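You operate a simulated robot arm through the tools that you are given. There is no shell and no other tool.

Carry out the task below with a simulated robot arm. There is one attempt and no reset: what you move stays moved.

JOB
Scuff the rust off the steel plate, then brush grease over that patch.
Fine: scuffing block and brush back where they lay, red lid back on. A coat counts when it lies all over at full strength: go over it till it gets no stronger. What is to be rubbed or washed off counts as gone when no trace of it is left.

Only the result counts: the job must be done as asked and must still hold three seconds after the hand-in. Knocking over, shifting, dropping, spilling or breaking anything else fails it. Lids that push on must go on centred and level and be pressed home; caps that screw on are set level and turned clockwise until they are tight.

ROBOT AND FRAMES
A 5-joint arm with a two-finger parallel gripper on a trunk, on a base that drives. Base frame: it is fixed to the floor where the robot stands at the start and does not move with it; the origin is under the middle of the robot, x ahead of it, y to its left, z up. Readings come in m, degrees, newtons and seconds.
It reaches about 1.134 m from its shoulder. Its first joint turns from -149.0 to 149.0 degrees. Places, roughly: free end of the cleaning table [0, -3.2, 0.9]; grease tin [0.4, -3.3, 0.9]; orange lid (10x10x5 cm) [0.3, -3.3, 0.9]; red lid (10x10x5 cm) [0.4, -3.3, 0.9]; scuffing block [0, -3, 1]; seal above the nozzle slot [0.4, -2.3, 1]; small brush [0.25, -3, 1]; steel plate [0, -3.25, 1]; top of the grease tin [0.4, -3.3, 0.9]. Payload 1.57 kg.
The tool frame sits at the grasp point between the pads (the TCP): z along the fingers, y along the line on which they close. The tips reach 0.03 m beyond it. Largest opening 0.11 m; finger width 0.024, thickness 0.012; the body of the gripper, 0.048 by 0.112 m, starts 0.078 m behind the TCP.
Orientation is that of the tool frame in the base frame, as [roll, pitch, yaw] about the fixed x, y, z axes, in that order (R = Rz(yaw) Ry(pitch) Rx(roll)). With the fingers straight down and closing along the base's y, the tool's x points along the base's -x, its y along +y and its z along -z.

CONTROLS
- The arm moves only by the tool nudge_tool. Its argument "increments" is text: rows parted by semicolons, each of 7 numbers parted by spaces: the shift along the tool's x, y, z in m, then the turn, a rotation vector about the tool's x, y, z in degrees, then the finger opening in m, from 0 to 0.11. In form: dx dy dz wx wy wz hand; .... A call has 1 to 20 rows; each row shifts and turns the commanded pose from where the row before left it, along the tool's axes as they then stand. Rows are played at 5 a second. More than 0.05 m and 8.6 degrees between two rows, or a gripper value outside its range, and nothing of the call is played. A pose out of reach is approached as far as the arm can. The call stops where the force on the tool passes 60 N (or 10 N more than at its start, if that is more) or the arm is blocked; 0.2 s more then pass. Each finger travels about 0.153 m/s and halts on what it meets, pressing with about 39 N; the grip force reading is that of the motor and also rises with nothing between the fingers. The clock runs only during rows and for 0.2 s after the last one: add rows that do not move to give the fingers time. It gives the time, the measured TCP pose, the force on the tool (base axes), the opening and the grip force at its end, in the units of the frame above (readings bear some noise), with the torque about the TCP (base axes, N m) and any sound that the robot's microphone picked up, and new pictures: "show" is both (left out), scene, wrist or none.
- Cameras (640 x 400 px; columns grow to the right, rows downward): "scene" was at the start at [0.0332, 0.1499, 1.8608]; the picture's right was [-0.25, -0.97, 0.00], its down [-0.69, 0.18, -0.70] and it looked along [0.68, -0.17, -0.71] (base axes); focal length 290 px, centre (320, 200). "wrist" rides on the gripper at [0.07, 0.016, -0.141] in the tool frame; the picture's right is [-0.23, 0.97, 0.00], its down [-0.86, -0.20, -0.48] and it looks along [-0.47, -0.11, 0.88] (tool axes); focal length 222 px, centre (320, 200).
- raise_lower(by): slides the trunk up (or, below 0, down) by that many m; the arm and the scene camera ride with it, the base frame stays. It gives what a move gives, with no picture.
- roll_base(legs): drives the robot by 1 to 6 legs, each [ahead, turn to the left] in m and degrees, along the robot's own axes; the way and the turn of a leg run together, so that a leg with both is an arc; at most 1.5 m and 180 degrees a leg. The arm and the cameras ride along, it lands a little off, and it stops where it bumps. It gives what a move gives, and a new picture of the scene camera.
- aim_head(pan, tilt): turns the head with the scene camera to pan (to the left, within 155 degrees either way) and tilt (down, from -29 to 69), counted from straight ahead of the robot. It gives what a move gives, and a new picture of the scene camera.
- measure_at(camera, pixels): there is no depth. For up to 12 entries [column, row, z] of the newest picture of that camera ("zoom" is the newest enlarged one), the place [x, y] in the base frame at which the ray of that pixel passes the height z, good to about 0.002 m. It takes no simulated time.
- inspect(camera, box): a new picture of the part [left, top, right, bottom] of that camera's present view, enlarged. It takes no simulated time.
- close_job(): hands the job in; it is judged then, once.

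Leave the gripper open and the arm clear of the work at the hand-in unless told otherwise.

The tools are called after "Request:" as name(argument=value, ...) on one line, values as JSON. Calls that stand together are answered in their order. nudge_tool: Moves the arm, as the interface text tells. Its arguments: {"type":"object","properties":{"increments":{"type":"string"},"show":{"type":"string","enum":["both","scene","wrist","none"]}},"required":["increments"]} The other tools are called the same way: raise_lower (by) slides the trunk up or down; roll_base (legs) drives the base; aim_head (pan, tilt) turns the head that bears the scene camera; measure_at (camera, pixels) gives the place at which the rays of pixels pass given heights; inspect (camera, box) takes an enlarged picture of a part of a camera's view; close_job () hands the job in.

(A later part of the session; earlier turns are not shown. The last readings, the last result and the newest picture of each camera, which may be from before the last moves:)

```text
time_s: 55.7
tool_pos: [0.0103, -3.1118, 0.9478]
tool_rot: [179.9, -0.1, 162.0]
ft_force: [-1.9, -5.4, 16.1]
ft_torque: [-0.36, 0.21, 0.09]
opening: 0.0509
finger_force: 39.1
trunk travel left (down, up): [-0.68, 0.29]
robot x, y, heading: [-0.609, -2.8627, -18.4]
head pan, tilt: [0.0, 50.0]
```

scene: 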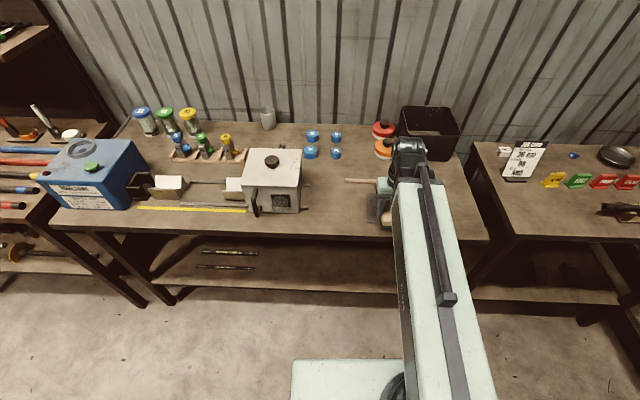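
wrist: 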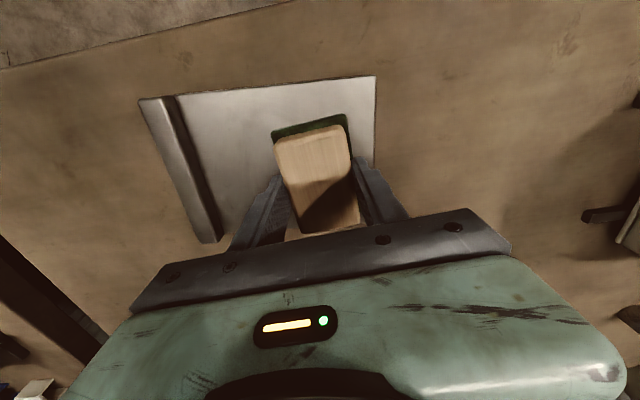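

The plate stays put (its corner is still at (375,77)), and the rub runs at ~16 N. I do more passes, slightly shifted outward and inward.

Request:
nudge_tool(increments="-0.01 0 0 0 0 0 0.03;0.0017 -0.0124 0 0 0 0 0.03;0.0017 -0.0124 0 0 0 0 0.03;0.0017 -0.0124 0 0 0 0 0.03;0.0017 -0.0124 0 0 0 0 0.03;0.0017 -0.0124 0 0 0 0 0.03;-0.0017 0.0124 0 0 0 0 0.03;-0.0017 0.0124 0 0 0 0 0.03;-0.0017 0.0124 0 0 0 0 0.03;-0.0017 0.0124 0 0 0 0 0.03;-0.0017 0.0124 0 0 0 0 0.03;0.01 0 0 0 0 0 0.03", show="none")

Request:
nudge_tool(increments="0.01 0 0 0 0 0 0.03;0.0017 -0.0124 0 0 0 0 0.03;0.0017 -0.0124 0 0 0 0 0.03;0.0017 -0.0124 0 0 0 0 0.03;0.0017 -0.0124 0 0 0 0 0.03;0.0017 -0.0124 0 0 0 0 0.03;-0.0017 0.0124 0 0 0 0 0.03;-0.0017 0.0124 0 0 0 0 0.03;-0.0017 0.0124 0 0 0 0 0.03;-0.0017 0.0124 0 0 0 0 0.03;-0.0017 0.0124 0 0 0 0 0.03;-0.01 0 0 0 0 0 0.03", show="none")

Request:
nudge_tool(increments="0.0017 -0.0124 0 0 0 0 0.03;0.0017 -0.0124 0 0 0 0 0.03;0.0017 -0.0124 0 0 0 0 0.03;0.0017 -0.0124 0 0 0 0 0.03;0.0017 -0.0124 0 0 0 0 0.03;-0.0017 0.0124 0 0 0 0 0.03;-0.0017 0.0124 0 0 0 0 0.03;-0.0017 0.0124 0 0 0 0 0.03;-0.0017 0.0124 0 0 0 0 0.03;-0.0017 0.0124 0 0 0 0 0.03", show="wrist")

```text
time_s: 58.3
tool_pos: [0.0113, -3.1099, 0.948]
tool_rot: [179.9, 0.0, 162.0]
ft_force: [6.4, -0.4, 18.1]
ft_torque: [-0.19, 0.06, 0.07]
opening: 0.0511
finger_force: 38.7
trunk travel left (down, up): [-0.68, 0.29]
robot x, y, heading: [-0.6067, -2.8556, -18.4]
head pan, tilt: [0.0, 50.0]
```

```text
time_s: 60.9
tool_pos: [0.0101, -3.1104, 0.9475]
tool_rot: [180.0, -0.1, 161.9]
ft_force: [-3.0, 0.9, 8.3]
ft_torque: [-0.15, 0.12, -0.06]
opening: 0.0511
finger_force: 39.6
trunk travel left (down, up): [-0.68, 0.29]
robot x, y, heading: [-0.6087, -2.8619, -18.6]
head pan, tilt: [0.0, 50.0]
```

```text
time_s: 63.1
tool_pos: [0.013, -3.109, 0.9474]
tool_rot: [179.9, -0.1, 162.0]
ft_force: [-1.2, -1.7, 8.8]
ft_torque: [-0.17, 0.08, 0.03]
opening: 0.0512
finger_force: 38.7
trunk travel left (down, up): [-0.68, 0.29]
robot x, y, heading: [-0.6084, -2.8571, -18.5]
head pan, tilt: [0.0, 50.0]
```

wrist: 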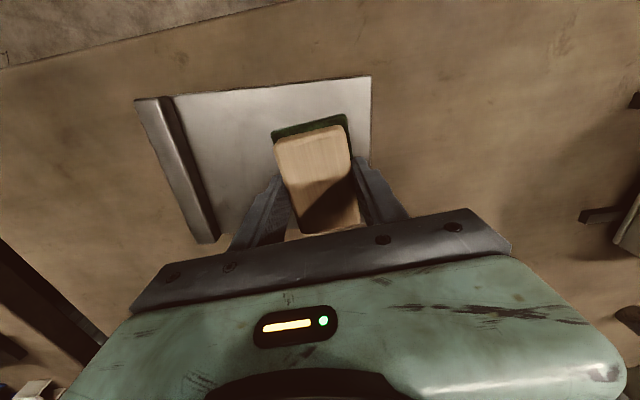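

Several passes done. I lift 4.5 cm and move back toward the block's spot, from where the wrist camera sees the plate.

Request:
raise_lower(by=0.045)

Request:
nudge_tool(increments="-0.0017 0.0421 0 0 0 0 0.03;-0.0017 0.0421 0 0 0 0 0.03;-0.0017 0.0421 0 0 0 0 0.03;-0.0017 0.038 0 0 0 0 0.03;0 0 0 0 0 0 0.03;0 0 0 0 0 0 0.03", show="wrist")

Request:
inspect(camera="wrist", box=[0, 90, 256, 250])

```text
time_s: 64.0
tool_pos: [0.0129, -3.1087, 0.9931]
tool_rot: [179.9, -0.2, 161.9]
ft_force: [0.2, 0.1, -1.1]
ft_torque: [0.02, 0.01, -0.04]
opening: 0.051
finger_force: 39.0
trunk travel left (down, up): [-0.725, 0.245]
robot x, y, heading: [-0.6105, -2.8623, -18.3]
head pan, tilt: [0.0, 50.0]
```

```text
time_s: 65.3
tool_pos: [0.07, -2.9533, 0.9919]
tool_rot: [179.9, 0.0, 162.0]
ft_force: [1.3, 0.3, -0.8]
ft_torque: [0.0, 0.01, 0.02]
opening: 0.0513
finger_force: 39.2
trunk travel left (down, up): [-0.725, 0.245]
robot x, y, heading: [-0.6054, -2.8643, -18.6]
head pan, tilt: [0.0, 50.0]
```

wrist: 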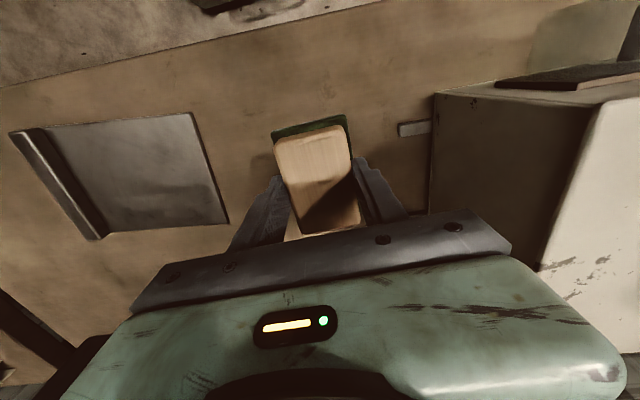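

```text
2.50 times, centred on (128, 170) of wrist
```

zoom: 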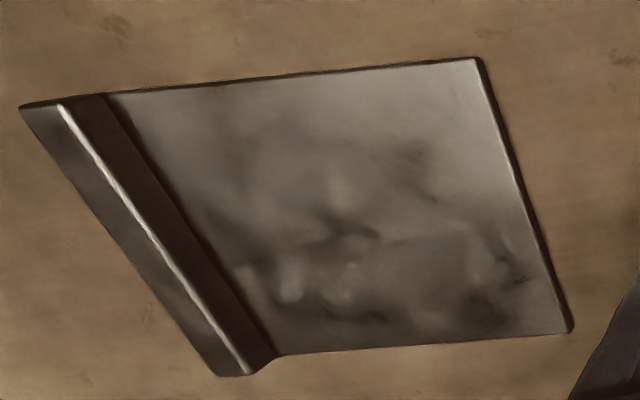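

No orange left at this zoom. I look closer at the two former patches for any trace.

Request:
inspect(camera="wrist", box=[100, 150, 230, 231])

Request:
inspect(camera="scene", box=[350, 180, 430, 230])

```text
4.92 times, centred on (165, 190) of wrist
```

zoom: 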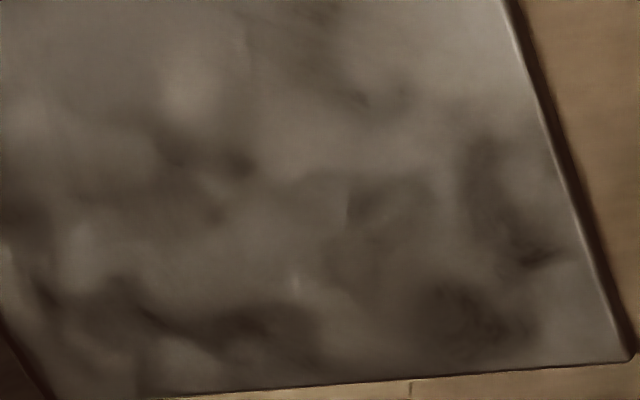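

```text
8.00 times, centred on (390, 205) of scene
```

zoom: 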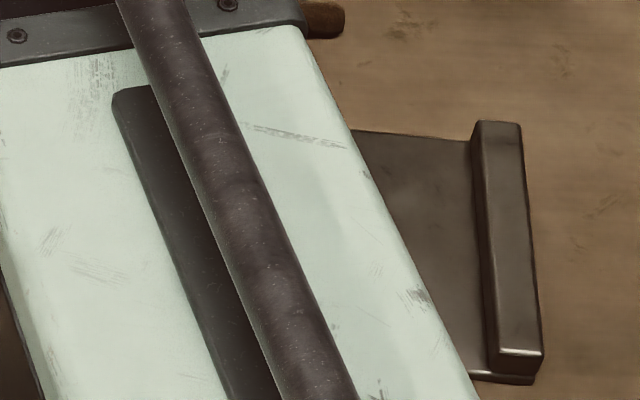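

It looks clean, but my strokes only just covered the left end of patch A. I go back for a few more passes starting 1.5 cm farther left.

Request:
nudge_tool(increments="0.0015 -0.0385 0 0 0 0 0.03;0.0015 -0.0384 0 0 0 0 0.03;0.0014 -0.0384 0 0 0 0 0.03;0.0014 -0.0384 0 0 0 0 0.03;0 0 0 0 0 0 0.03", show="none")

Request:
raise_lower(by=-0.0442)

```text
time_s: 66.5
tool_pos: [0.0185, -3.0993, 0.993]
tool_rot: [179.9, -0.1, 162.0]
ft_force: [-0.8, 0.2, -0.8]
ft_torque: [0.0, -0.04, 0.0]
opening: 0.0508
finger_force: 39.0
out of reach, approached as far as the arm can: row 4
trunk travel left (down, up): [-0.725, 0.245]
robot x, y, heading: [-0.6106, -2.8578, -18.4]
head pan, tilt: [0.0, 50.0]
```

```text
time_s: 67.4
tool_pos: [0.0198, -3.0978, 0.9485]
tool_rot: [180.0, -0.2, 162.1]
ft_force: [-0.1, -0.7, -0.7]
ft_torque: [-0.01, -0.03, -0.01]
opening: 0.0509
finger_force: 38.9
trunk travel left (down, up): [-0.681, 0.289]
robot x, y, heading: [-0.609, -2.8634, -18.5]
head pan, tilt: [0.0, 50.0]
```

Request:
raise_lower(by=-0.0012)

Request:
nudge_tool(increments="0.0017 -0.0124 0 0 0 0 0.03;0.0017 -0.0124 0 0 0 0 0.03;0.0017 -0.0124 0 0 0 0 0.03;0.0017 -0.0124 0 0 0 0 0.03;0.0017 -0.0124 0 0 0 0 0.03;-0.0017 0.0124 0 0 0 0 0.03;-0.0017 0.0124 0 0 0 0 0.03;-0.0017 0.0124 0 0 0 0 0.03;-0.0017 0.0124 0 0 0 0 0.03;-0.0017 0.0124 0 0 0 0 0.03", show="none")

Request:
nudge_tool(increments="0.0017 -0.0124 0 0 0 0 0.03;0.0017 -0.0124 0 0 0 0 0.03;0.0017 -0.0124 0 0 0 0 0.03;0.0017 -0.0124 0 0 0 0 0.03;0.0017 -0.0124 0 0 0 0 0.03;-0.0017 0.0124 0 0 0 0 0.03;-0.0017 0.0124 0 0 0 0 0.03;-0.0017 0.0124 0 0 0 0 0.03;-0.0017 0.0124 0 0 0 0 0.03;-0.0017 0.0124 0 0 0 0 0.03", show="wrist")

```text
time_s: 67.9
tool_pos: [0.0193, -3.0981, 0.9473]
tool_rot: [179.9, -0.1, 161.9]
ft_force: [3.4, -0.5, 15.0]
ft_torque: [-0.08, 0.14, 0.05]
opening: 0.0512
finger_force: 39.1
trunk travel left (down, up): [-0.68, 0.29]
robot x, y, heading: [-0.6101, -2.8608, -18.3]
head pan, tilt: [0.0, 50.0]
```

```text
time_s: 70.1
tool_pos: [0.0191, -3.0964, 0.948]
tool_rot: [179.9, -0.1, 161.9]
ft_force: [-1.6, -3.3, 12.9]
ft_torque: [-0.32, 0.15, 0.03]
opening: 0.0513
finger_force: 39.0
trunk travel left (down, up): [-0.68, 0.29]
robot x, y, heading: [-0.6093, -2.8599, -18.6]
head pan, tilt: [0.0, 50.0]
```

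```text
time_s: 72.3
tool_pos: [0.0185, -3.0983, 0.9471]
tool_rot: [179.8, -0.1, 162.0]
ft_force: [-2.1, -2.5, 9.6]
ft_torque: [-0.22, 0.06, 0.01]
opening: 0.0514
finger_force: 38.8
trunk travel left (down, up): [-0.68, 0.29]
robot x, y, heading: [-0.6051, -2.863, -18.8]
head pan, tilt: [0.0, 50.0]
```

wrist: 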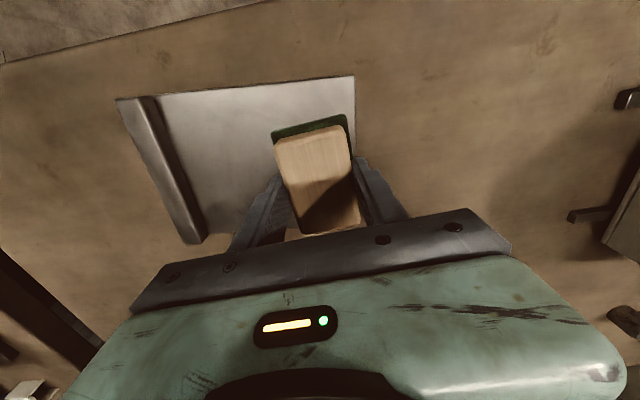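

Done. Lift and carry the block back to its place at (0.070,-2.953).

Request:
raise_lower(by=0.045)

Request:
nudge_tool(increments="-0.0009 0.0385 0 0 0 0 0.03;-0.0009 0.0385 0 0 0 0 0.03;-0.0009 0.0385 0 0 0 0 0.03;-0.0008 0.0384 0 0 0 0 0.03;0 0 0 0 0 0 0.03;0 0 0 0 0 0 0.03", show="wrist")

```text
time_s: 73.2
tool_pos: [0.0195, -3.0977, 0.9919]
tool_rot: [179.9, 0.0, 161.9]
ft_force: [1.2, 0.0, -0.9]
ft_torque: [0.0, -0.01, 0.01]
opening: 0.0512
finger_force: 39.0
trunk travel left (down, up): [-0.725, 0.245]
robot x, y, heading: [-0.6097, -2.8632, -18.5]
head pan, tilt: [0.0, 50.0]
```

```text
time_s: 74.6
tool_pos: [0.0694, -2.9537, 0.9919]
tool_rot: [179.8, -0.1, 162.0]
ft_force: [0.6, 0.4, -0.3]
ft_torque: [0.01, -0.01, 0.01]
opening: 0.0512
finger_force: 38.8
trunk travel left (down, up): [-0.725, 0.245]
robot x, y, heading: [-0.6102, -2.8577, -18.4]
head pan, tilt: [0.0, 50.0]
```

wrist: 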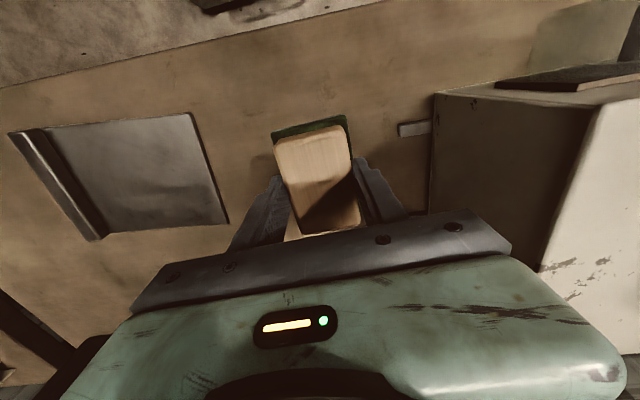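

Request:
raise_lower(by=-0.048)

Request:
raise_lower(by=-0.0015)

```text
time_s: 75.5
tool_pos: [0.0687, -2.9529, 0.9434]
tool_rot: [180.0, -0.1, 162.0]
ft_force: [0.6, -0.6, -1.3]
ft_torque: [0.0, -0.02, -0.03]
opening: 0.0513
finger_force: 39.4
trunk travel left (down, up): [-0.677, 0.293]
robot x, y, heading: [-0.6107, -2.8629, -18.8]
head pan, tilt: [0.0, 50.0]
```

```text
time_s: 76.0
tool_pos: [0.0693, -2.9526, 0.9418]
tool_rot: [179.9, 0.0, 162.0]
ft_force: [0.2, 0.4, -2.0]
ft_torque: [-0.01, 0.01, 0.02]
opening: 0.051
finger_force: 39.4
trunk travel left (down, up): [-0.675, 0.295]
robot x, y, heading: [-0.6121, -2.8632, -18.4]
head pan, tilt: [0.0, 50.0]
```

The force is still that of free hanging; I go on down half a millimetre at a time.

Request:
raise_lower(by=-0.0007)

Request:
raise_lower(by=-0.0005)

```text
time_s: 76.5
tool_pos: [0.0686, -2.9534, 0.9417]
tool_rot: [179.9, -0.2, 162.1]
ft_force: [-0.7, -0.2, -1.6]
ft_torque: [-0.01, 0.0, 0.01]
opening: 0.0511
finger_force: 39.2
trunk travel left (down, up): [-0.675, 0.295]
robot x, y, heading: [-0.608, -2.86, -18.8]
head pan, tilt: [0.0, 50.0]
```

```text
time_s: 77.0
tool_pos: [0.0697, -2.9519, 0.9405]
tool_rot: [179.9, -0.1, 162.0]
ft_force: [1.1, 0.3, 4.7]
ft_torque: [-0.19, -0.03, 0.04]
opening: 0.0513
finger_force: 39.0
trunk travel left (down, up): [-0.674, 0.296]
robot x, y, heading: [-0.6071, -2.8604, -18.3]
head pan, tilt: [0.0, 50.0]
```

Light contact with the table (+5 N). I open slowly, then rise.

Request:
nudge_tool(increments="0 0 0 0 0 0 0.055;0 0 0 0 0 0 0.06;0 0 0 0 0 0 0.08;0 0 0 0 0 0 0.08", show="none")

Request:
raise_lower(by=0.1)

Request:
nudge_tool(increments="0 0 0 0 0 0 0.08", show="both")

```text
time_s: 78.0
tool_pos: [0.0697, -2.953, 0.9404]
tool_rot: [179.9, -0.1, 162.0]
ft_force: [0.2, 0.2, -0.1]
ft_torque: [0.0, 0.01, -0.01]
opening: 0.0801
finger_force: 0.0
trunk travel left (down, up): [-0.674, 0.296]
robot x, y, heading: [-0.6062, -2.861, -18.8]
head pan, tilt: [0.0, 50.0]
```

```text
time_s: 79.4
tool_pos: [0.0702, -2.9528, 1.0403]
tool_rot: [179.9, 0.0, 162.0]
ft_force: [0.3, -0.1, -0.8]
ft_torque: [0.02, 0.0, 0.01]
opening: 0.08
finger_force: 0.0
trunk travel left (down, up): [-0.774, 0.196]
robot x, y, heading: [-0.6107, -2.8596, -18.4]
head pan, tilt: [0.0, 50.0]
```

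```text
time_s: 79.8
tool_pos: [0.0691, -2.9524, 1.0405]
tool_rot: [179.9, -0.1, 162.0]
ft_force: [0.6, 0.2, -0.3]
ft_torque: [0.03, 0.0, 0.01]
opening: 0.0799
finger_force: 0.1
trunk travel left (down, up): [-0.774, 0.196]
robot x, y, heading: [-0.6082, -2.8608, -18.6]
head pan, tilt: [0.0, 50.0]
```

scene: 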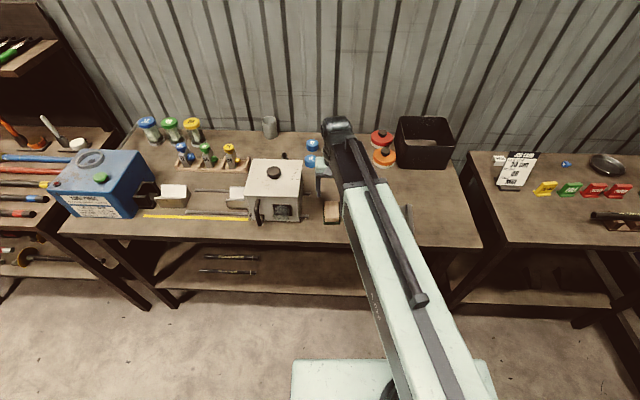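
wrist: 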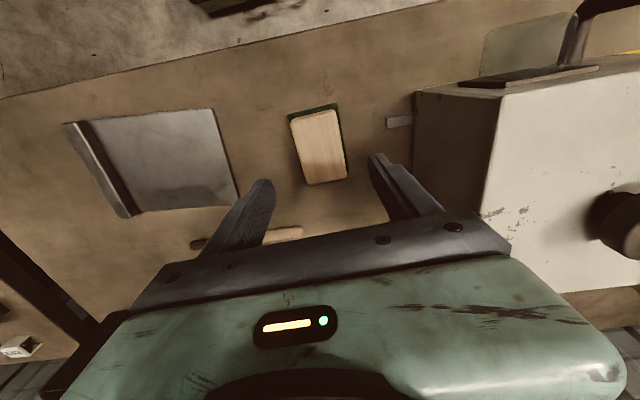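

The block is back where it lay. Next is the lid: the tin is ~1.08 m away, so I drive 10 cm forward and then look with the arm in place.

Request:
roll_base(legs=[[0.1, 0]])

Request:
inspect(camera="scene", box=[340, 110, 500, 210])

```text
time_s: 80.9
tool_pos: [0.1667, -2.9827, 1.0417]
tool_rot: [179.9, -0.1, 162.2]
ft_force: [-0.4, -0.1, 0.2]
ft_torque: [0.01, 0.0, 0.02]
opening: 0.0796
finger_force: 0.0
trunk travel left (down, up): [-0.774, 0.196]
robot x, y, heading: [-0.5123, -2.8929, -18.3]
head pan, tilt: [0.0, 50.0]
```

scene: 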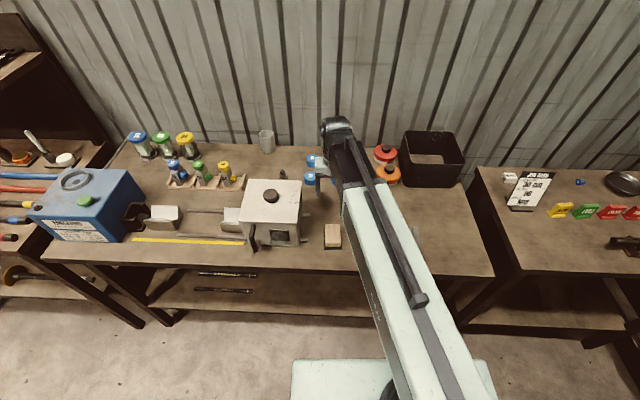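

```text
4.00 times, centred on (420, 160) of scene
```

zoom: 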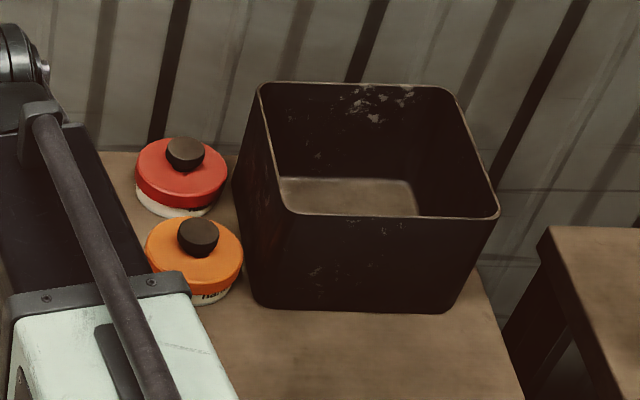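

I measure the bin's height and the red knob's place in this zoom.

Request:
measure_at(camera="zoom", pixels=[[257, 298, 0.9], [290, 212, 1.0], [290, 212, 1.03], [290, 212, 1.06], [185, 145, 0.97], [185, 145, 0.98], [181, 172, 0.95], [181, 215, 0.9], [198, 228, 0.97], [236, 190, 0.9], [262, 85, 1.03]])

```text
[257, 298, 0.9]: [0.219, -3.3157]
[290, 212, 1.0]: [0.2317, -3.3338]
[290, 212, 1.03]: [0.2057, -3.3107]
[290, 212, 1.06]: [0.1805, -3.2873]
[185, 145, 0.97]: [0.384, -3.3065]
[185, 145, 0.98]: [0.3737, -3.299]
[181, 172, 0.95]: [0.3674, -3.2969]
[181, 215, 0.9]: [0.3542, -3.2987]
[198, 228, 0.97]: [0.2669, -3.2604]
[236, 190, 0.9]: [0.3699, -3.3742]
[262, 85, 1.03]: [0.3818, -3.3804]
```

Bin rim ≈ 1.02 m, about 6 cm from the tin's centre. I raise to z 1.10 and move over the red lid.

Request:
raise_lower(by=0.06)

Request:
nudge_tool(increments="-0.0369 -0.03 0 0 0 0 0.08;-0.0369 -0.03 0 0 0 0 0.08;-0.0369 -0.03 0 0 0 0 0.08;-0.0369 -0.03 0 0 0 0 0.08;-0.0369 -0.03 0 0 0 0 0.08;-0.0369 -0.03 0 0 0 0 0.08;-0.0369 -0.03 0 0 0 0 0.08;-0.0369 -0.03 0 0 0 0 0.08;0 0 0 0 0 0 0.08;0 0 0 0 0 0 0.08", show="both")

```text
time_s: 81.9
tool_pos: [0.1665, -2.983, 1.1019]
tool_rot: [179.8, -0.1, 162.3]
ft_force: [-1.0, 0.6, 0.3]
ft_torque: [0.01, 0.03, -0.01]
opening: 0.0799
finger_force: 0.0
trunk travel left (down, up): [-0.834, 0.136]
robot x, y, heading: [-0.5111, -2.8958, -18.6]
head pan, tilt: [0.0, 50.0]
```

```text
time_s: 84.1
tool_pos: [0.3485, -3.2861, 1.1009]
tool_rot: [179.9, 0.0, 162.2]
ft_force: [0.0, -0.3, -0.4]
ft_torque: [-0.03, 0.02, 0.01]
opening: 0.0801
finger_force: 0.0
out of reach, approached as far as the arm can: row 8
trunk travel left (down, up): [-0.834, 0.136]
robot x, y, heading: [-0.5099, -2.8953, -18.3]
head pan, tilt: [0.0, 50.0]
```

scene: 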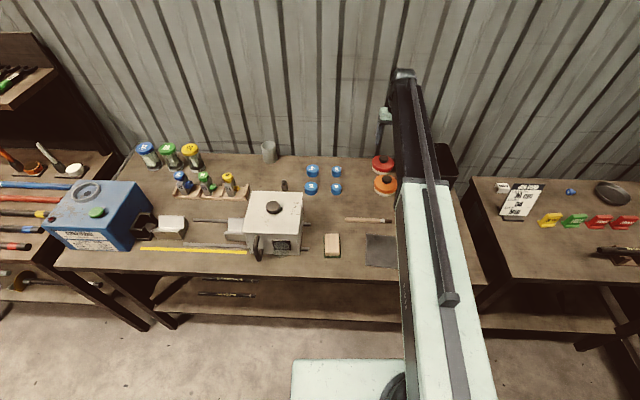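
wrist: 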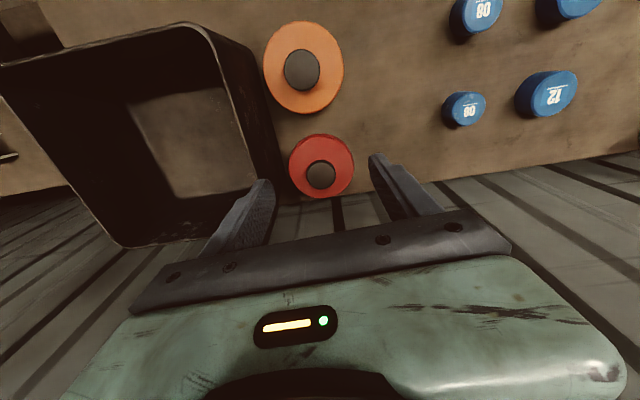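

The arm reaches only ~0.94 m from its axis with fingers down, so the base must come ~8 cm closer. First I check the wall distance: table back edge, and the boom's end at (405,72).

Request:
measure_at(camera="scene", pixels=[[360, 157, 0.9], [300, 156, 0.9], [405, 72, 1.25], [405, 72, 1.35], [392, 110, 1.1], [383, 120, 1.1], [455, 150, 1.02], [380, 163, 0.98]])

Request:
inspect(camera="scene", box=[330, 50, 490, 150])

Request:
inspect(camera="wrist", box=[220, 0, 420, 220])

```text
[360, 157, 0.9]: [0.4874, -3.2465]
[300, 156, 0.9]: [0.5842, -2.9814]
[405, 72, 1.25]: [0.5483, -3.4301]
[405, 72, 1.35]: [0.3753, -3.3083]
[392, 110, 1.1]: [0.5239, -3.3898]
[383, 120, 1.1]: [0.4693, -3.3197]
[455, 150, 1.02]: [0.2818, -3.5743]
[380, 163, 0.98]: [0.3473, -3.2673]
```

```text
4.00 times, centred on (410, 100) of scene
```

zoom: 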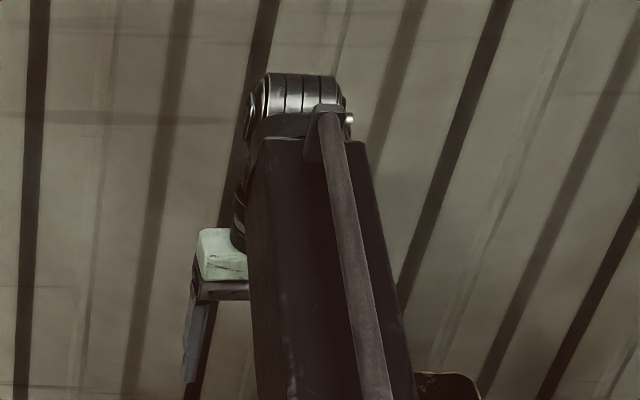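

```text
1.82 times, centred on (320, 110) of wrist
```

zoom: 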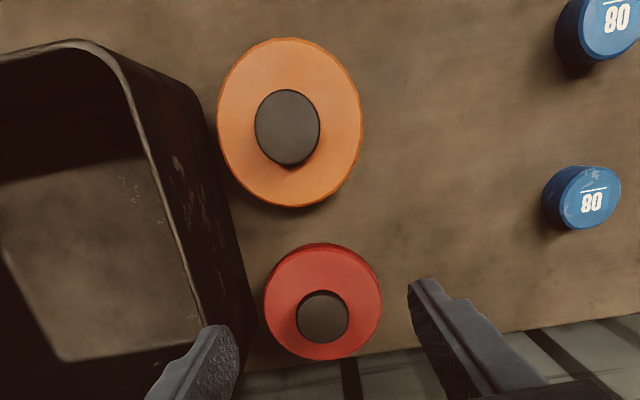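

The wall is ~9 cm beyond the tin's centre, so I pull the arm back 12 cm first, then drive 9 cm forward.

Request:
nudge_tool(increments="0.04 0 0 0 0 0 0.08;0.04 0 0 0 0 0 0.08;0.04 0 0 0 0 0 0.08;0 0 0 0 0 0 0.08", show="none")

Request:
roll_base(legs=[[0.09, 0]])

```text
time_s: 85.1
tool_pos: [0.2337, -3.2543, 1.1013]
tool_rot: [179.9, -0.1, 162.2]
ft_force: [0.0, -0.3, -0.7]
ft_torque: [0.01, 0.01, 0.02]
opening: 0.0801
finger_force: 0.0
trunk travel left (down, up): [-0.834, 0.136]
robot x, y, heading: [-0.5122, -2.8941, -18.1]
head pan, tilt: [0.0, 50.0]
```

```text
time_s: 86.2
tool_pos: [0.3194, -3.2822, 1.1011]
tool_rot: [179.9, -0.2, 162.2]
ft_force: [0.7, -0.1, 0.1]
ft_torque: [0.0, 0.03, -0.01]
opening: 0.08
finger_force: 0.0
trunk travel left (down, up): [-0.834, 0.136]
robot x, y, heading: [-0.4263, -2.9219, -18.4]
head pan, tilt: [0.0, 50.0]
```

scene: 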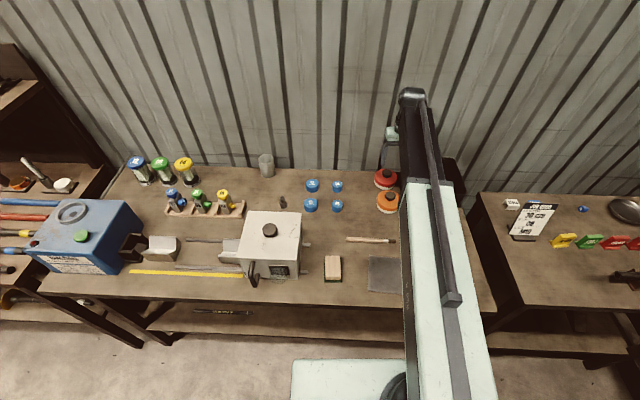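

No bump; the tin is now at radius 0.89. I take a fresh wrist view to locate the red knob.

Request:
inspect(camera="wrist", box=[240, 80, 400, 200])

```text
3.33 times, centred on (320, 140) of wrist
```

zoom: 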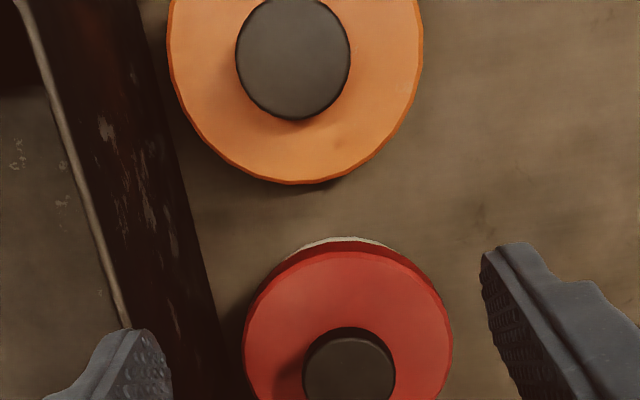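

Request:
measure_at(camera="zoom", pixels=[[349, 378, 0.97], [349, 378, 0.98], [349, 378, 0.99], [245, 345, 0.95], [453, 345, 0.95], [292, 60, 0.98], [169, 50, 0.95], [424, 50, 0.95]])

```text
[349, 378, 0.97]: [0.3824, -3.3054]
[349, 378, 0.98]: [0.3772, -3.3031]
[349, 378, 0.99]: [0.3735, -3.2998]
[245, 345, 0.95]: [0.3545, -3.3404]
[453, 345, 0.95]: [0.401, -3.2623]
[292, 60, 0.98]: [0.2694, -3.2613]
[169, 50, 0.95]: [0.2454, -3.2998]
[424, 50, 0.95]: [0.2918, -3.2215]
```

Both views agree on knob top z ≈ 0.973, centre (0.381,-3.304). I move over it and look again.

Request:
nudge_tool(increments="-0.0327 -0.001 0 0 0 0 0.07;-0.0326 -0.001 0 0 0 0 0.07;0 0 0 0 0 0 0.07;0 0 0 0 0 0 0.07", show="wrist")

Request:
inspect(camera="wrist", box=[240, 80, 400, 200])

```text
time_s: 87.2
tool_pos: [0.3802, -3.3042, 1.0998]
tool_rot: [179.9, 0.0, 162.2]
ft_force: [-0.8, -0.5, 0.3]
ft_torque: [-0.01, 0.0, 0.01]
opening: 0.0696
finger_force: 0.0
trunk travel left (down, up): [-0.834, 0.136]
robot x, y, heading: [-0.4285, -2.9198, -18.7]
head pan, tilt: [0.0, 50.0]
```

wrist: 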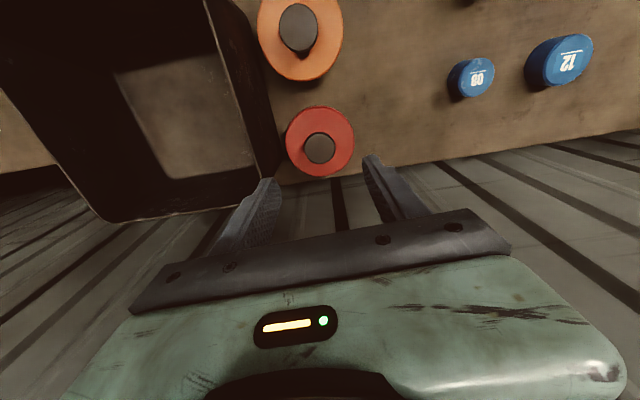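

```text
3.33 times, centred on (320, 140) of wrist
```

zoom: 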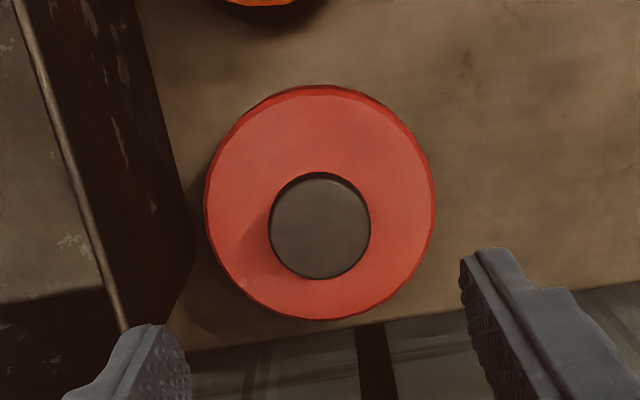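

Request:
measure_at(camera="zoom", pixels=[[319, 226, 0.973], [319, 226, 0.965], [321, 203, 0.95], [205, 200, 0.95], [437, 205, 0.95], [268, 226, 0.97], [371, 226, 0.97], [205, 200, 0.94], [437, 205, 0.94]])

```text
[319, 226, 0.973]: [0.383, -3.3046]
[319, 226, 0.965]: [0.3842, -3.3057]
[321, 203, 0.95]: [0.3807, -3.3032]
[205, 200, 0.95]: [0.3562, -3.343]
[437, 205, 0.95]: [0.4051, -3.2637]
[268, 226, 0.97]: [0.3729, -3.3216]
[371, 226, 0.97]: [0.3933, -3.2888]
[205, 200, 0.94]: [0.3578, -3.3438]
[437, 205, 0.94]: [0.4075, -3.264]
```

Knob centre (0.382,-3.304), 39 mm wide. I lower 10 cm first and check the height against the fingertips.

Request:
nudge_tool(increments="-0.0018 0 0 0 0 0 0.07;0 0 0 0 0 0 0.07", show="none")

Request:
raise_lower(by=-0.1)

Request:
inspect(camera="wrist", box=[220, 90, 420, 230])

Request:
inspect(camera="scene", box=[350, 110, 450, 180])

```text
time_s: 87.8
tool_pos: [0.3817, -3.3033, 1.1005]
tool_rot: [179.9, -0.3, 162.1]
ft_force: [0.5, 0.2, 0.1]
ft_torque: [-0.01, 0.0, -0.01]
opening: 0.07
finger_force: 0.2
trunk travel left (down, up): [-0.834, 0.136]
robot x, y, heading: [-0.4284, -2.9191, -18.3]
head pan, tilt: [0.0, 50.0]
```

```text
time_s: 89.1
tool_pos: [0.3825, -3.3036, 1.0006]
tool_rot: [179.8, -0.1, 162.2]
ft_force: [-0.7, -0.6, -1.0]
ft_torque: [-0.01, 0.01, 0.01]
opening: 0.07
finger_force: 0.0
trunk travel left (down, up): [-0.734, 0.236]
robot x, y, heading: [-0.429, -2.9251, -18.4]
head pan, tilt: [0.0, 50.0]
```

```text
2.86 times, centred on (320, 160) of wrist
```

zoom: 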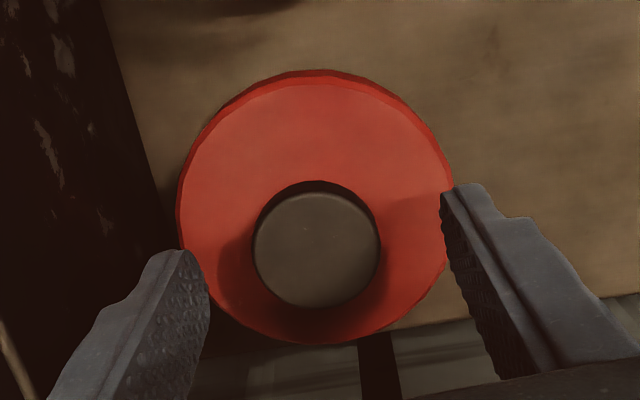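

```text
5.71 times, centred on (400, 145) of scene
```

zoom: 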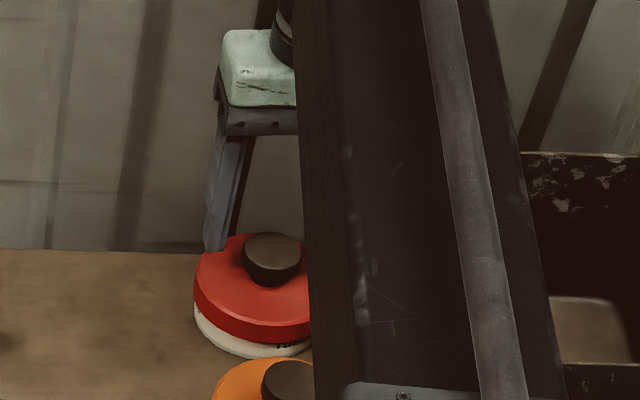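

Request:
measure_at(camera="zoom", pixels=[[272, 258, 0.97]])

Request:
inspect(camera="wrist", box=[220, 90, 420, 230])

Request:
measure_at(camera="zoom", pixels=[[178, 210, 0.95], [455, 210, 0.95], [178, 210, 0.955], [455, 210, 0.955], [178, 210, 0.945], [455, 210, 0.945], [253, 245, 0.97], [381, 245, 0.97], [316, 250, 0.973]])

```text
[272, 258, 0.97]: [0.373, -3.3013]
```

```text
2.86 times, centred on (320, 160) of wrist
```

zoom: 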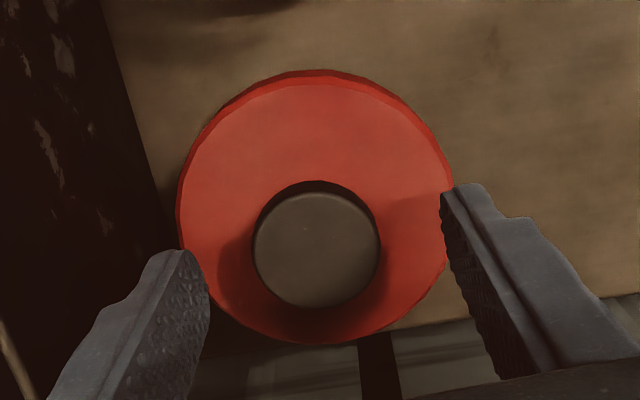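

```text
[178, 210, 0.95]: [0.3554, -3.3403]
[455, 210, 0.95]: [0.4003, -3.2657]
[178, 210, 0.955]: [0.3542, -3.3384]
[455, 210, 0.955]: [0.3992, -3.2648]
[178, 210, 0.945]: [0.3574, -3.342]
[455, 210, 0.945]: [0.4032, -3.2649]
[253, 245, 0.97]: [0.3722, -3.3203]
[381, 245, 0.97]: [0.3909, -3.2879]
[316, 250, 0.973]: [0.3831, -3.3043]
```

Knob top is at about 0.970. I lower 1.4 cm more, to fingertips at ~0.957, and read the force.

Request:
raise_lower(by=-0.014)

Request:
inspect(camera="scene", box=[350, 120, 430, 180])

```text
time_s: 89.8
tool_pos: [0.3807, -3.3032, 0.9865]
tool_rot: [179.9, -0.1, 162.2]
ft_force: [0.0, 0.3, -0.4]
ft_torque: [-0.02, 0.01, 0.06]
opening: 0.0697
finger_force: 0.1
trunk travel left (down, up): [-0.72, 0.25]
robot x, y, heading: [-0.4277, -2.9248, -18.4]
head pan, tilt: [0.0, 50.0]
```

```text
6.67 times, centred on (390, 150) of scene
```

zoom: 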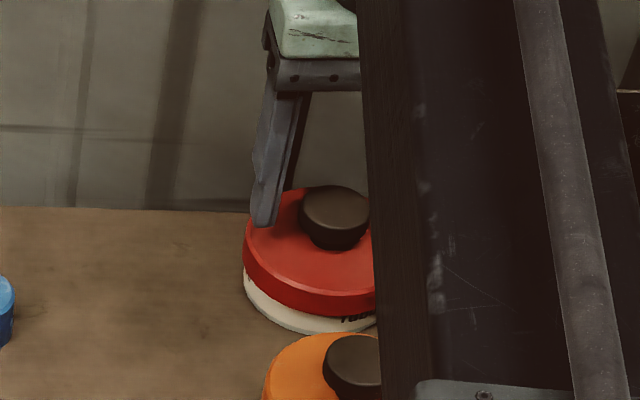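

No contact yet, tips beside the knob. Close on it.

Request:
nudge_tool(increments="0 0 0 0 0 0 0.055;0 0 0 0 0 0 0.045;0 0 0 0 0 0 0.025;0 0 0 0 0 0 0.02;0 0 0 0 0 0 0.02", show="both")

```text
time_s: 91.0
tool_pos: [0.3826, -3.3048, 0.9864]
tool_rot: [180.0, -0.1, 162.2]
ft_force: [-0.1, -0.6, 0.8]
ft_torque: [-0.02, 0.02, -0.01]
opening: 0.0369
finger_force: 39.2
trunk travel left (down, up): [-0.72, 0.25]
robot x, y, heading: [-0.428, -2.9207, -18.6]
head pan, tilt: [0.0, 50.0]
```

scene: 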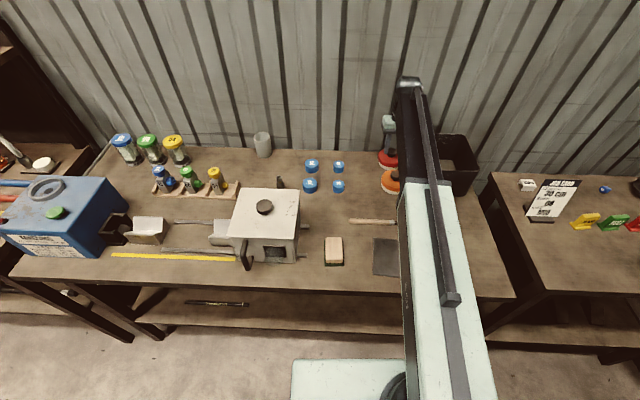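
wrist: 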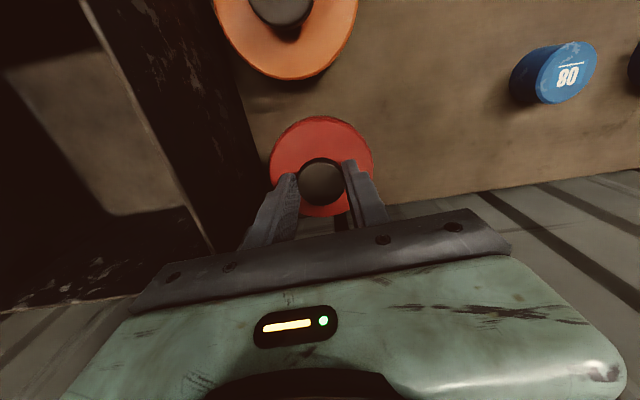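

Held at 37 mm. I note TCP (0.382,-3.304,0.9865) as the closed-lid pose and pull up gently.

Request:
raise_lower(by=0.004)

Request:
raise_lower(by=0.012)

```text
time_s: 91.5
tool_pos: [0.3816, -3.3034, 0.9919]
tool_rot: [179.9, 0.0, 162.2]
ft_force: [0.2, -0.9, -0.2]
ft_torque: [-0.07, 0.0, 0.02]
opening: 0.0368
finger_force: 39.2
trunk travel left (down, up): [-0.724, 0.246]
robot x, y, heading: [-0.4286, -2.9166, -18.2]
head pan, tilt: [0.0, 50.0]
```

```text
time_s: 92.1
tool_pos: [0.3835, -3.3032, 1.0026]
tool_rot: [179.9, -0.2, 162.3]
ft_force: [-0.1, 0.5, -0.4]
ft_torque: [-0.03, 0.03, 0.01]
opening: 0.0366
finger_force: 38.7
trunk travel left (down, up): [-0.736, 0.234]
robot x, y, heading: [-0.4288, -2.9216, -18.3]
head pan, tilt: [0.0, 50.0]
```

Little force. I look whether the lid came along.

Request:
inspect(camera="scene", box=[350, 120, 430, 180])

Request:
inspect(camera="wrist", box=[240, 90, 400, 230])

```text
6.67 times, centred on (390, 150) of scene
```

zoom: 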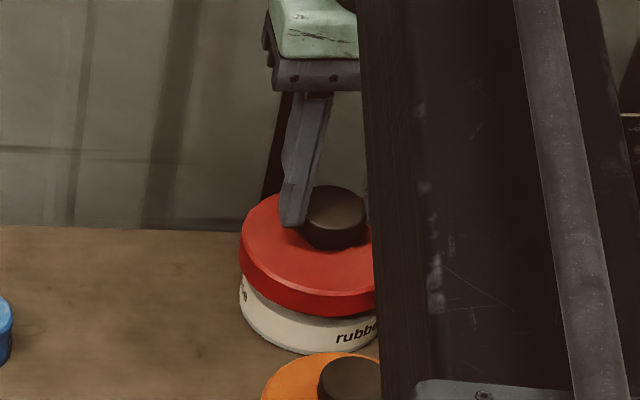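

```text
2.86 times, centred on (320, 160) of wrist
```

zoom: 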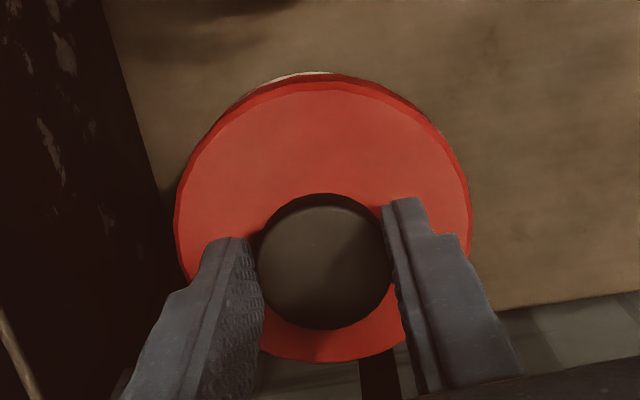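

The lid rises with the hand. I lift it clear, 12 cm, and view the opened tin.

Request:
raise_lower(by=0.12)

Request:
inspect(camera="scene", box=[340, 110, 440, 185])

Request:
inspect(camera="wrist", box=[220, 60, 420, 220])

```text
time_s: 93.6
tool_pos: [0.3817, -3.3048, 1.1236]
tool_rot: [179.9, -0.1, 162.2]
ft_force: [-0.1, -0.5, -0.5]
ft_torque: [-0.01, 0.0, -0.02]
opening: 0.0368
finger_force: 39.1
trunk travel left (down, up): [-0.856, 0.114]
robot x, y, heading: [-0.4298, -2.92, -18.5]
head pan, tilt: [0.0, 50.0]
```

```text
5.33 times, centred on (390, 148) of scene
```

zoom: 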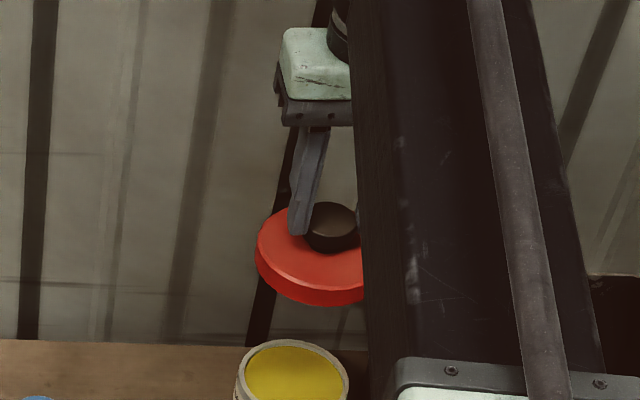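

```text
2.50 times, centred on (320, 140) of wrist
```

zoom: 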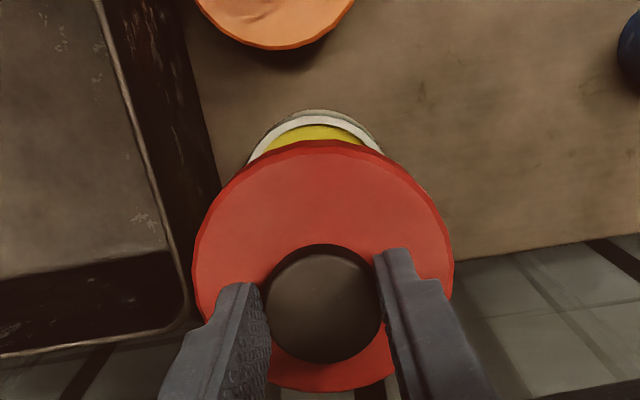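

The tin holds yellow grease close to the rim. I carry the lid to the free table spot right of the plate, about (0.06,-3.37).

Request:
nudge_tool(increments="0.0358 -0.02015 0 0 0 0 0.02;0.0358 -0.02015 0 0 0 0 0.02;0.0358 -0.02015 0 0 0 0 0.02;0.0358 -0.02015 0 0 0 0 0.02;0.0358 -0.02015 0 0 0 0 0.02;0.0358 -0.02015 0 0 0 0 0.02;0.0358 -0.02015 0 0 0 0 0.02;0.0357 -0.02015 0 0 0 0 0.02;0 0 0 0 0 0 0.02;0 0 0 0 0 0 0.02", show="both")

```text
time_s: 95.8
tool_pos: [0.0616, -3.3717, 1.1227]
tool_rot: [179.9, -0.1, 162.2]
ft_force: [0.3, 0.2, -0.8]
ft_torque: [0.04, 0.03, -0.01]
opening: 0.0373
finger_force: 39.2
trunk travel left (down, up): [-0.856, 0.114]
robot x, y, heading: [-0.426, -2.9202, -18.6]
head pan, tilt: [0.0, 50.0]
```

scene: 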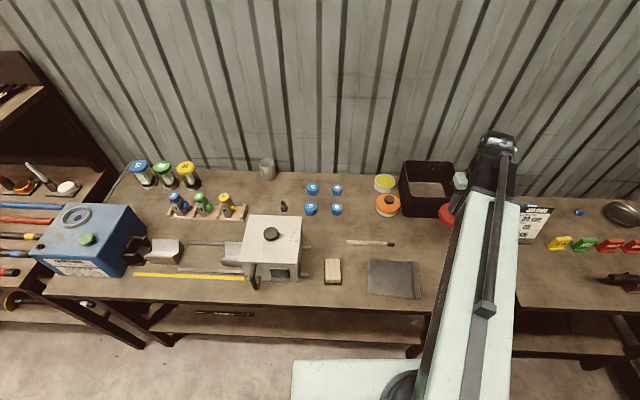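
wrist: 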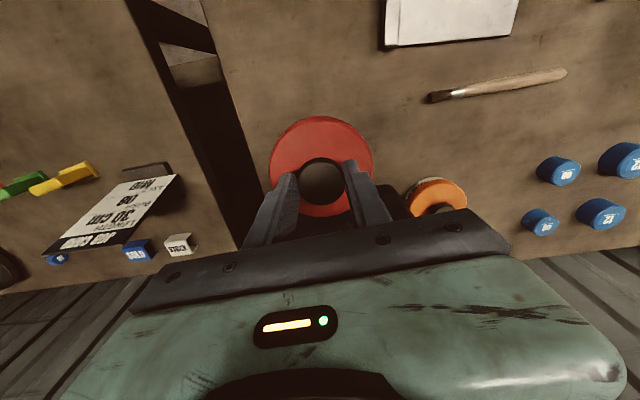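

The spot below is free. The scene camera now has a clear view of the plate and tin, so I zoom in on both.

Request:
inspect(camera="scene", box=[360, 250, 424, 304])

Request:
inspect(camera="scene", box=[352, 160, 432, 220])

```text
7.41 times, centred on (392, 277) of scene
```

zoom: 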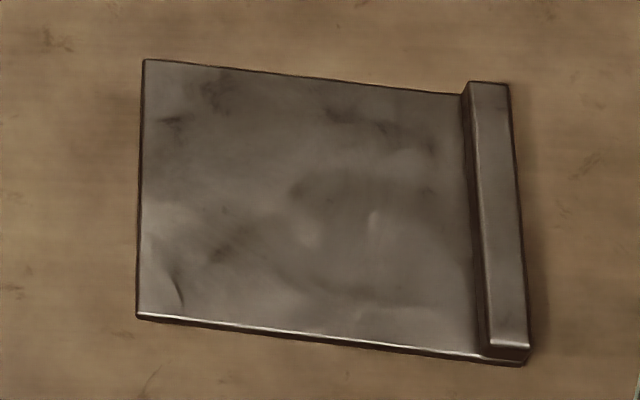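

```text
6.67 times, centred on (392, 190) of scene
```

zoom: 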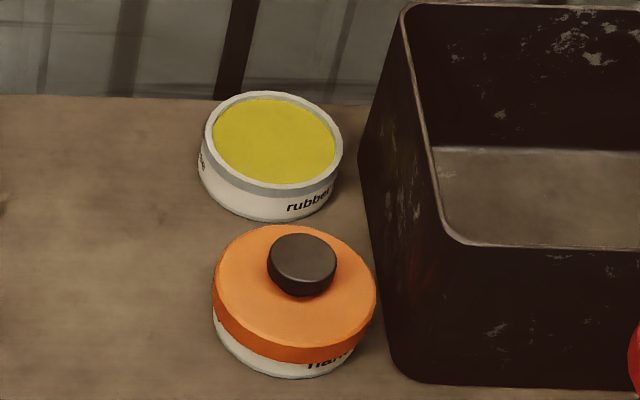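

Plate is clean of rust; the orange tin is something else ("hand…"), the red one is "rubber…" grease. Now I lower the lid to the table.

Request:
raise_lower(by=-0.148)

Request:
raise_lower(by=-0.004)

```text
time_s: 97.5
tool_pos: [0.0622, -3.3721, 0.9757]
tool_rot: [179.9, -0.2, 162.1]
ft_force: [0.8, -0.8, -0.2]
ft_torque: [0.0, -0.03, -0.02]
opening: 0.037
finger_force: 39.2
trunk travel left (down, up): [-0.708, 0.262]
robot x, y, heading: [-0.4232, -2.9197, -18.3]
head pan, tilt: [0.0, 50.0]
```

```text
time_s: 98.0
tool_pos: [0.0608, -3.3717, 0.9708]
tool_rot: [179.9, -0.2, 162.2]
ft_force: [-0.6, 0.8, -0.5]
ft_torque: [0.04, -0.04, 0.0]
opening: 0.0374
finger_force: 38.7
trunk travel left (down, up): [-0.704, 0.266]
robot x, y, heading: [-0.4252, -2.9209, -18.4]
head pan, tilt: [0.0, 50.0]
```

Request:
raise_lower(by=-0.003)

Request:
raise_lower(by=-0.002)

Request:
inspect(camera="wrist", box=[220, 80, 420, 230])

```text
time_s: 98.6
tool_pos: [0.0611, -3.3727, 0.9682]
tool_rot: [179.9, -0.1, 162.2]
ft_force: [-0.2, 0.7, 0.0]
ft_torque: [0.0, 0.02, 0.02]
opening: 0.0373
finger_force: 39.0
trunk travel left (down, up): [-0.701, 0.269]
robot x, y, heading: [-0.4286, -2.9177, -18.5]
head pan, tilt: [0.0, 50.0]
```

```text
time_s: 99.1
tool_pos: [0.0605, -3.3716, 0.9656]
tool_rot: [179.9, -0.1, 162.3]
ft_force: [-0.2, 0.1, -1.2]
ft_torque: [-0.01, 0.01, 0.02]
opening: 0.0375
finger_force: 38.1
trunk travel left (down, up): [-0.699, 0.271]
robot x, y, heading: [-0.4267, -2.9203, -18.4]
head pan, tilt: [0.0, 50.0]
```

```text
2.67 times, centred on (320, 155) of wrist
```

zoom: 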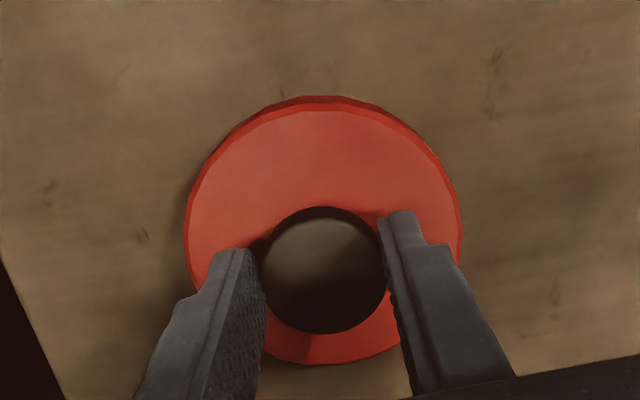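

Not yet down. I continue in small steps.

Request:
raise_lower(by=-0.002)

Request:
raise_lower(by=-0.002)

Request:
raise_lower(by=-0.0015)

```text
time_s: 99.6
tool_pos: [0.0612, -3.3714, 0.9649]
tool_rot: [-180.0, 0.0, 162.2]
ft_force: [7.7, -7.1, 29.7]
ft_torque: [-0.15, 0.13, 0.12]
opening: 0.0372
finger_force: 38.8
trunk travel left (down, up): [-0.697, 0.273]
robot x, y, heading: [-0.4267, -2.9179, -18.4]
head pan, tilt: [0.0, 50.0]
```

```text
time_s: 100.1
tool_pos: [0.0606, -3.3719, 0.9635]
tool_rot: [180.0, 0.0, 162.2]
ft_force: [9.1, -10.3, 40.6]
ft_torque: [-0.48, -0.53, 0.09]
opening: 0.0377
finger_force: 39.1
trunk travel left (down, up): [-0.695, 0.275]
robot x, y, heading: [-0.4289, -2.9195, -18.4]
head pan, tilt: [0.0, 50.0]
```

```text
time_s: 100.6
tool_pos: [0.0599, -3.3702, 0.9625]
tool_rot: [-180.0, 0.1, 162.1]
ft_force: [6.4, -10.5, 37.3]
ft_torque: [-0.47, -0.49, 0.1]
opening: 0.0376
finger_force: 38.6
trunk travel left (down, up): [-0.694, 0.276]
robot x, y, heading: [-0.4257, -2.9216, -18.5]
head pan, tilt: [0.0, 50.0]
```

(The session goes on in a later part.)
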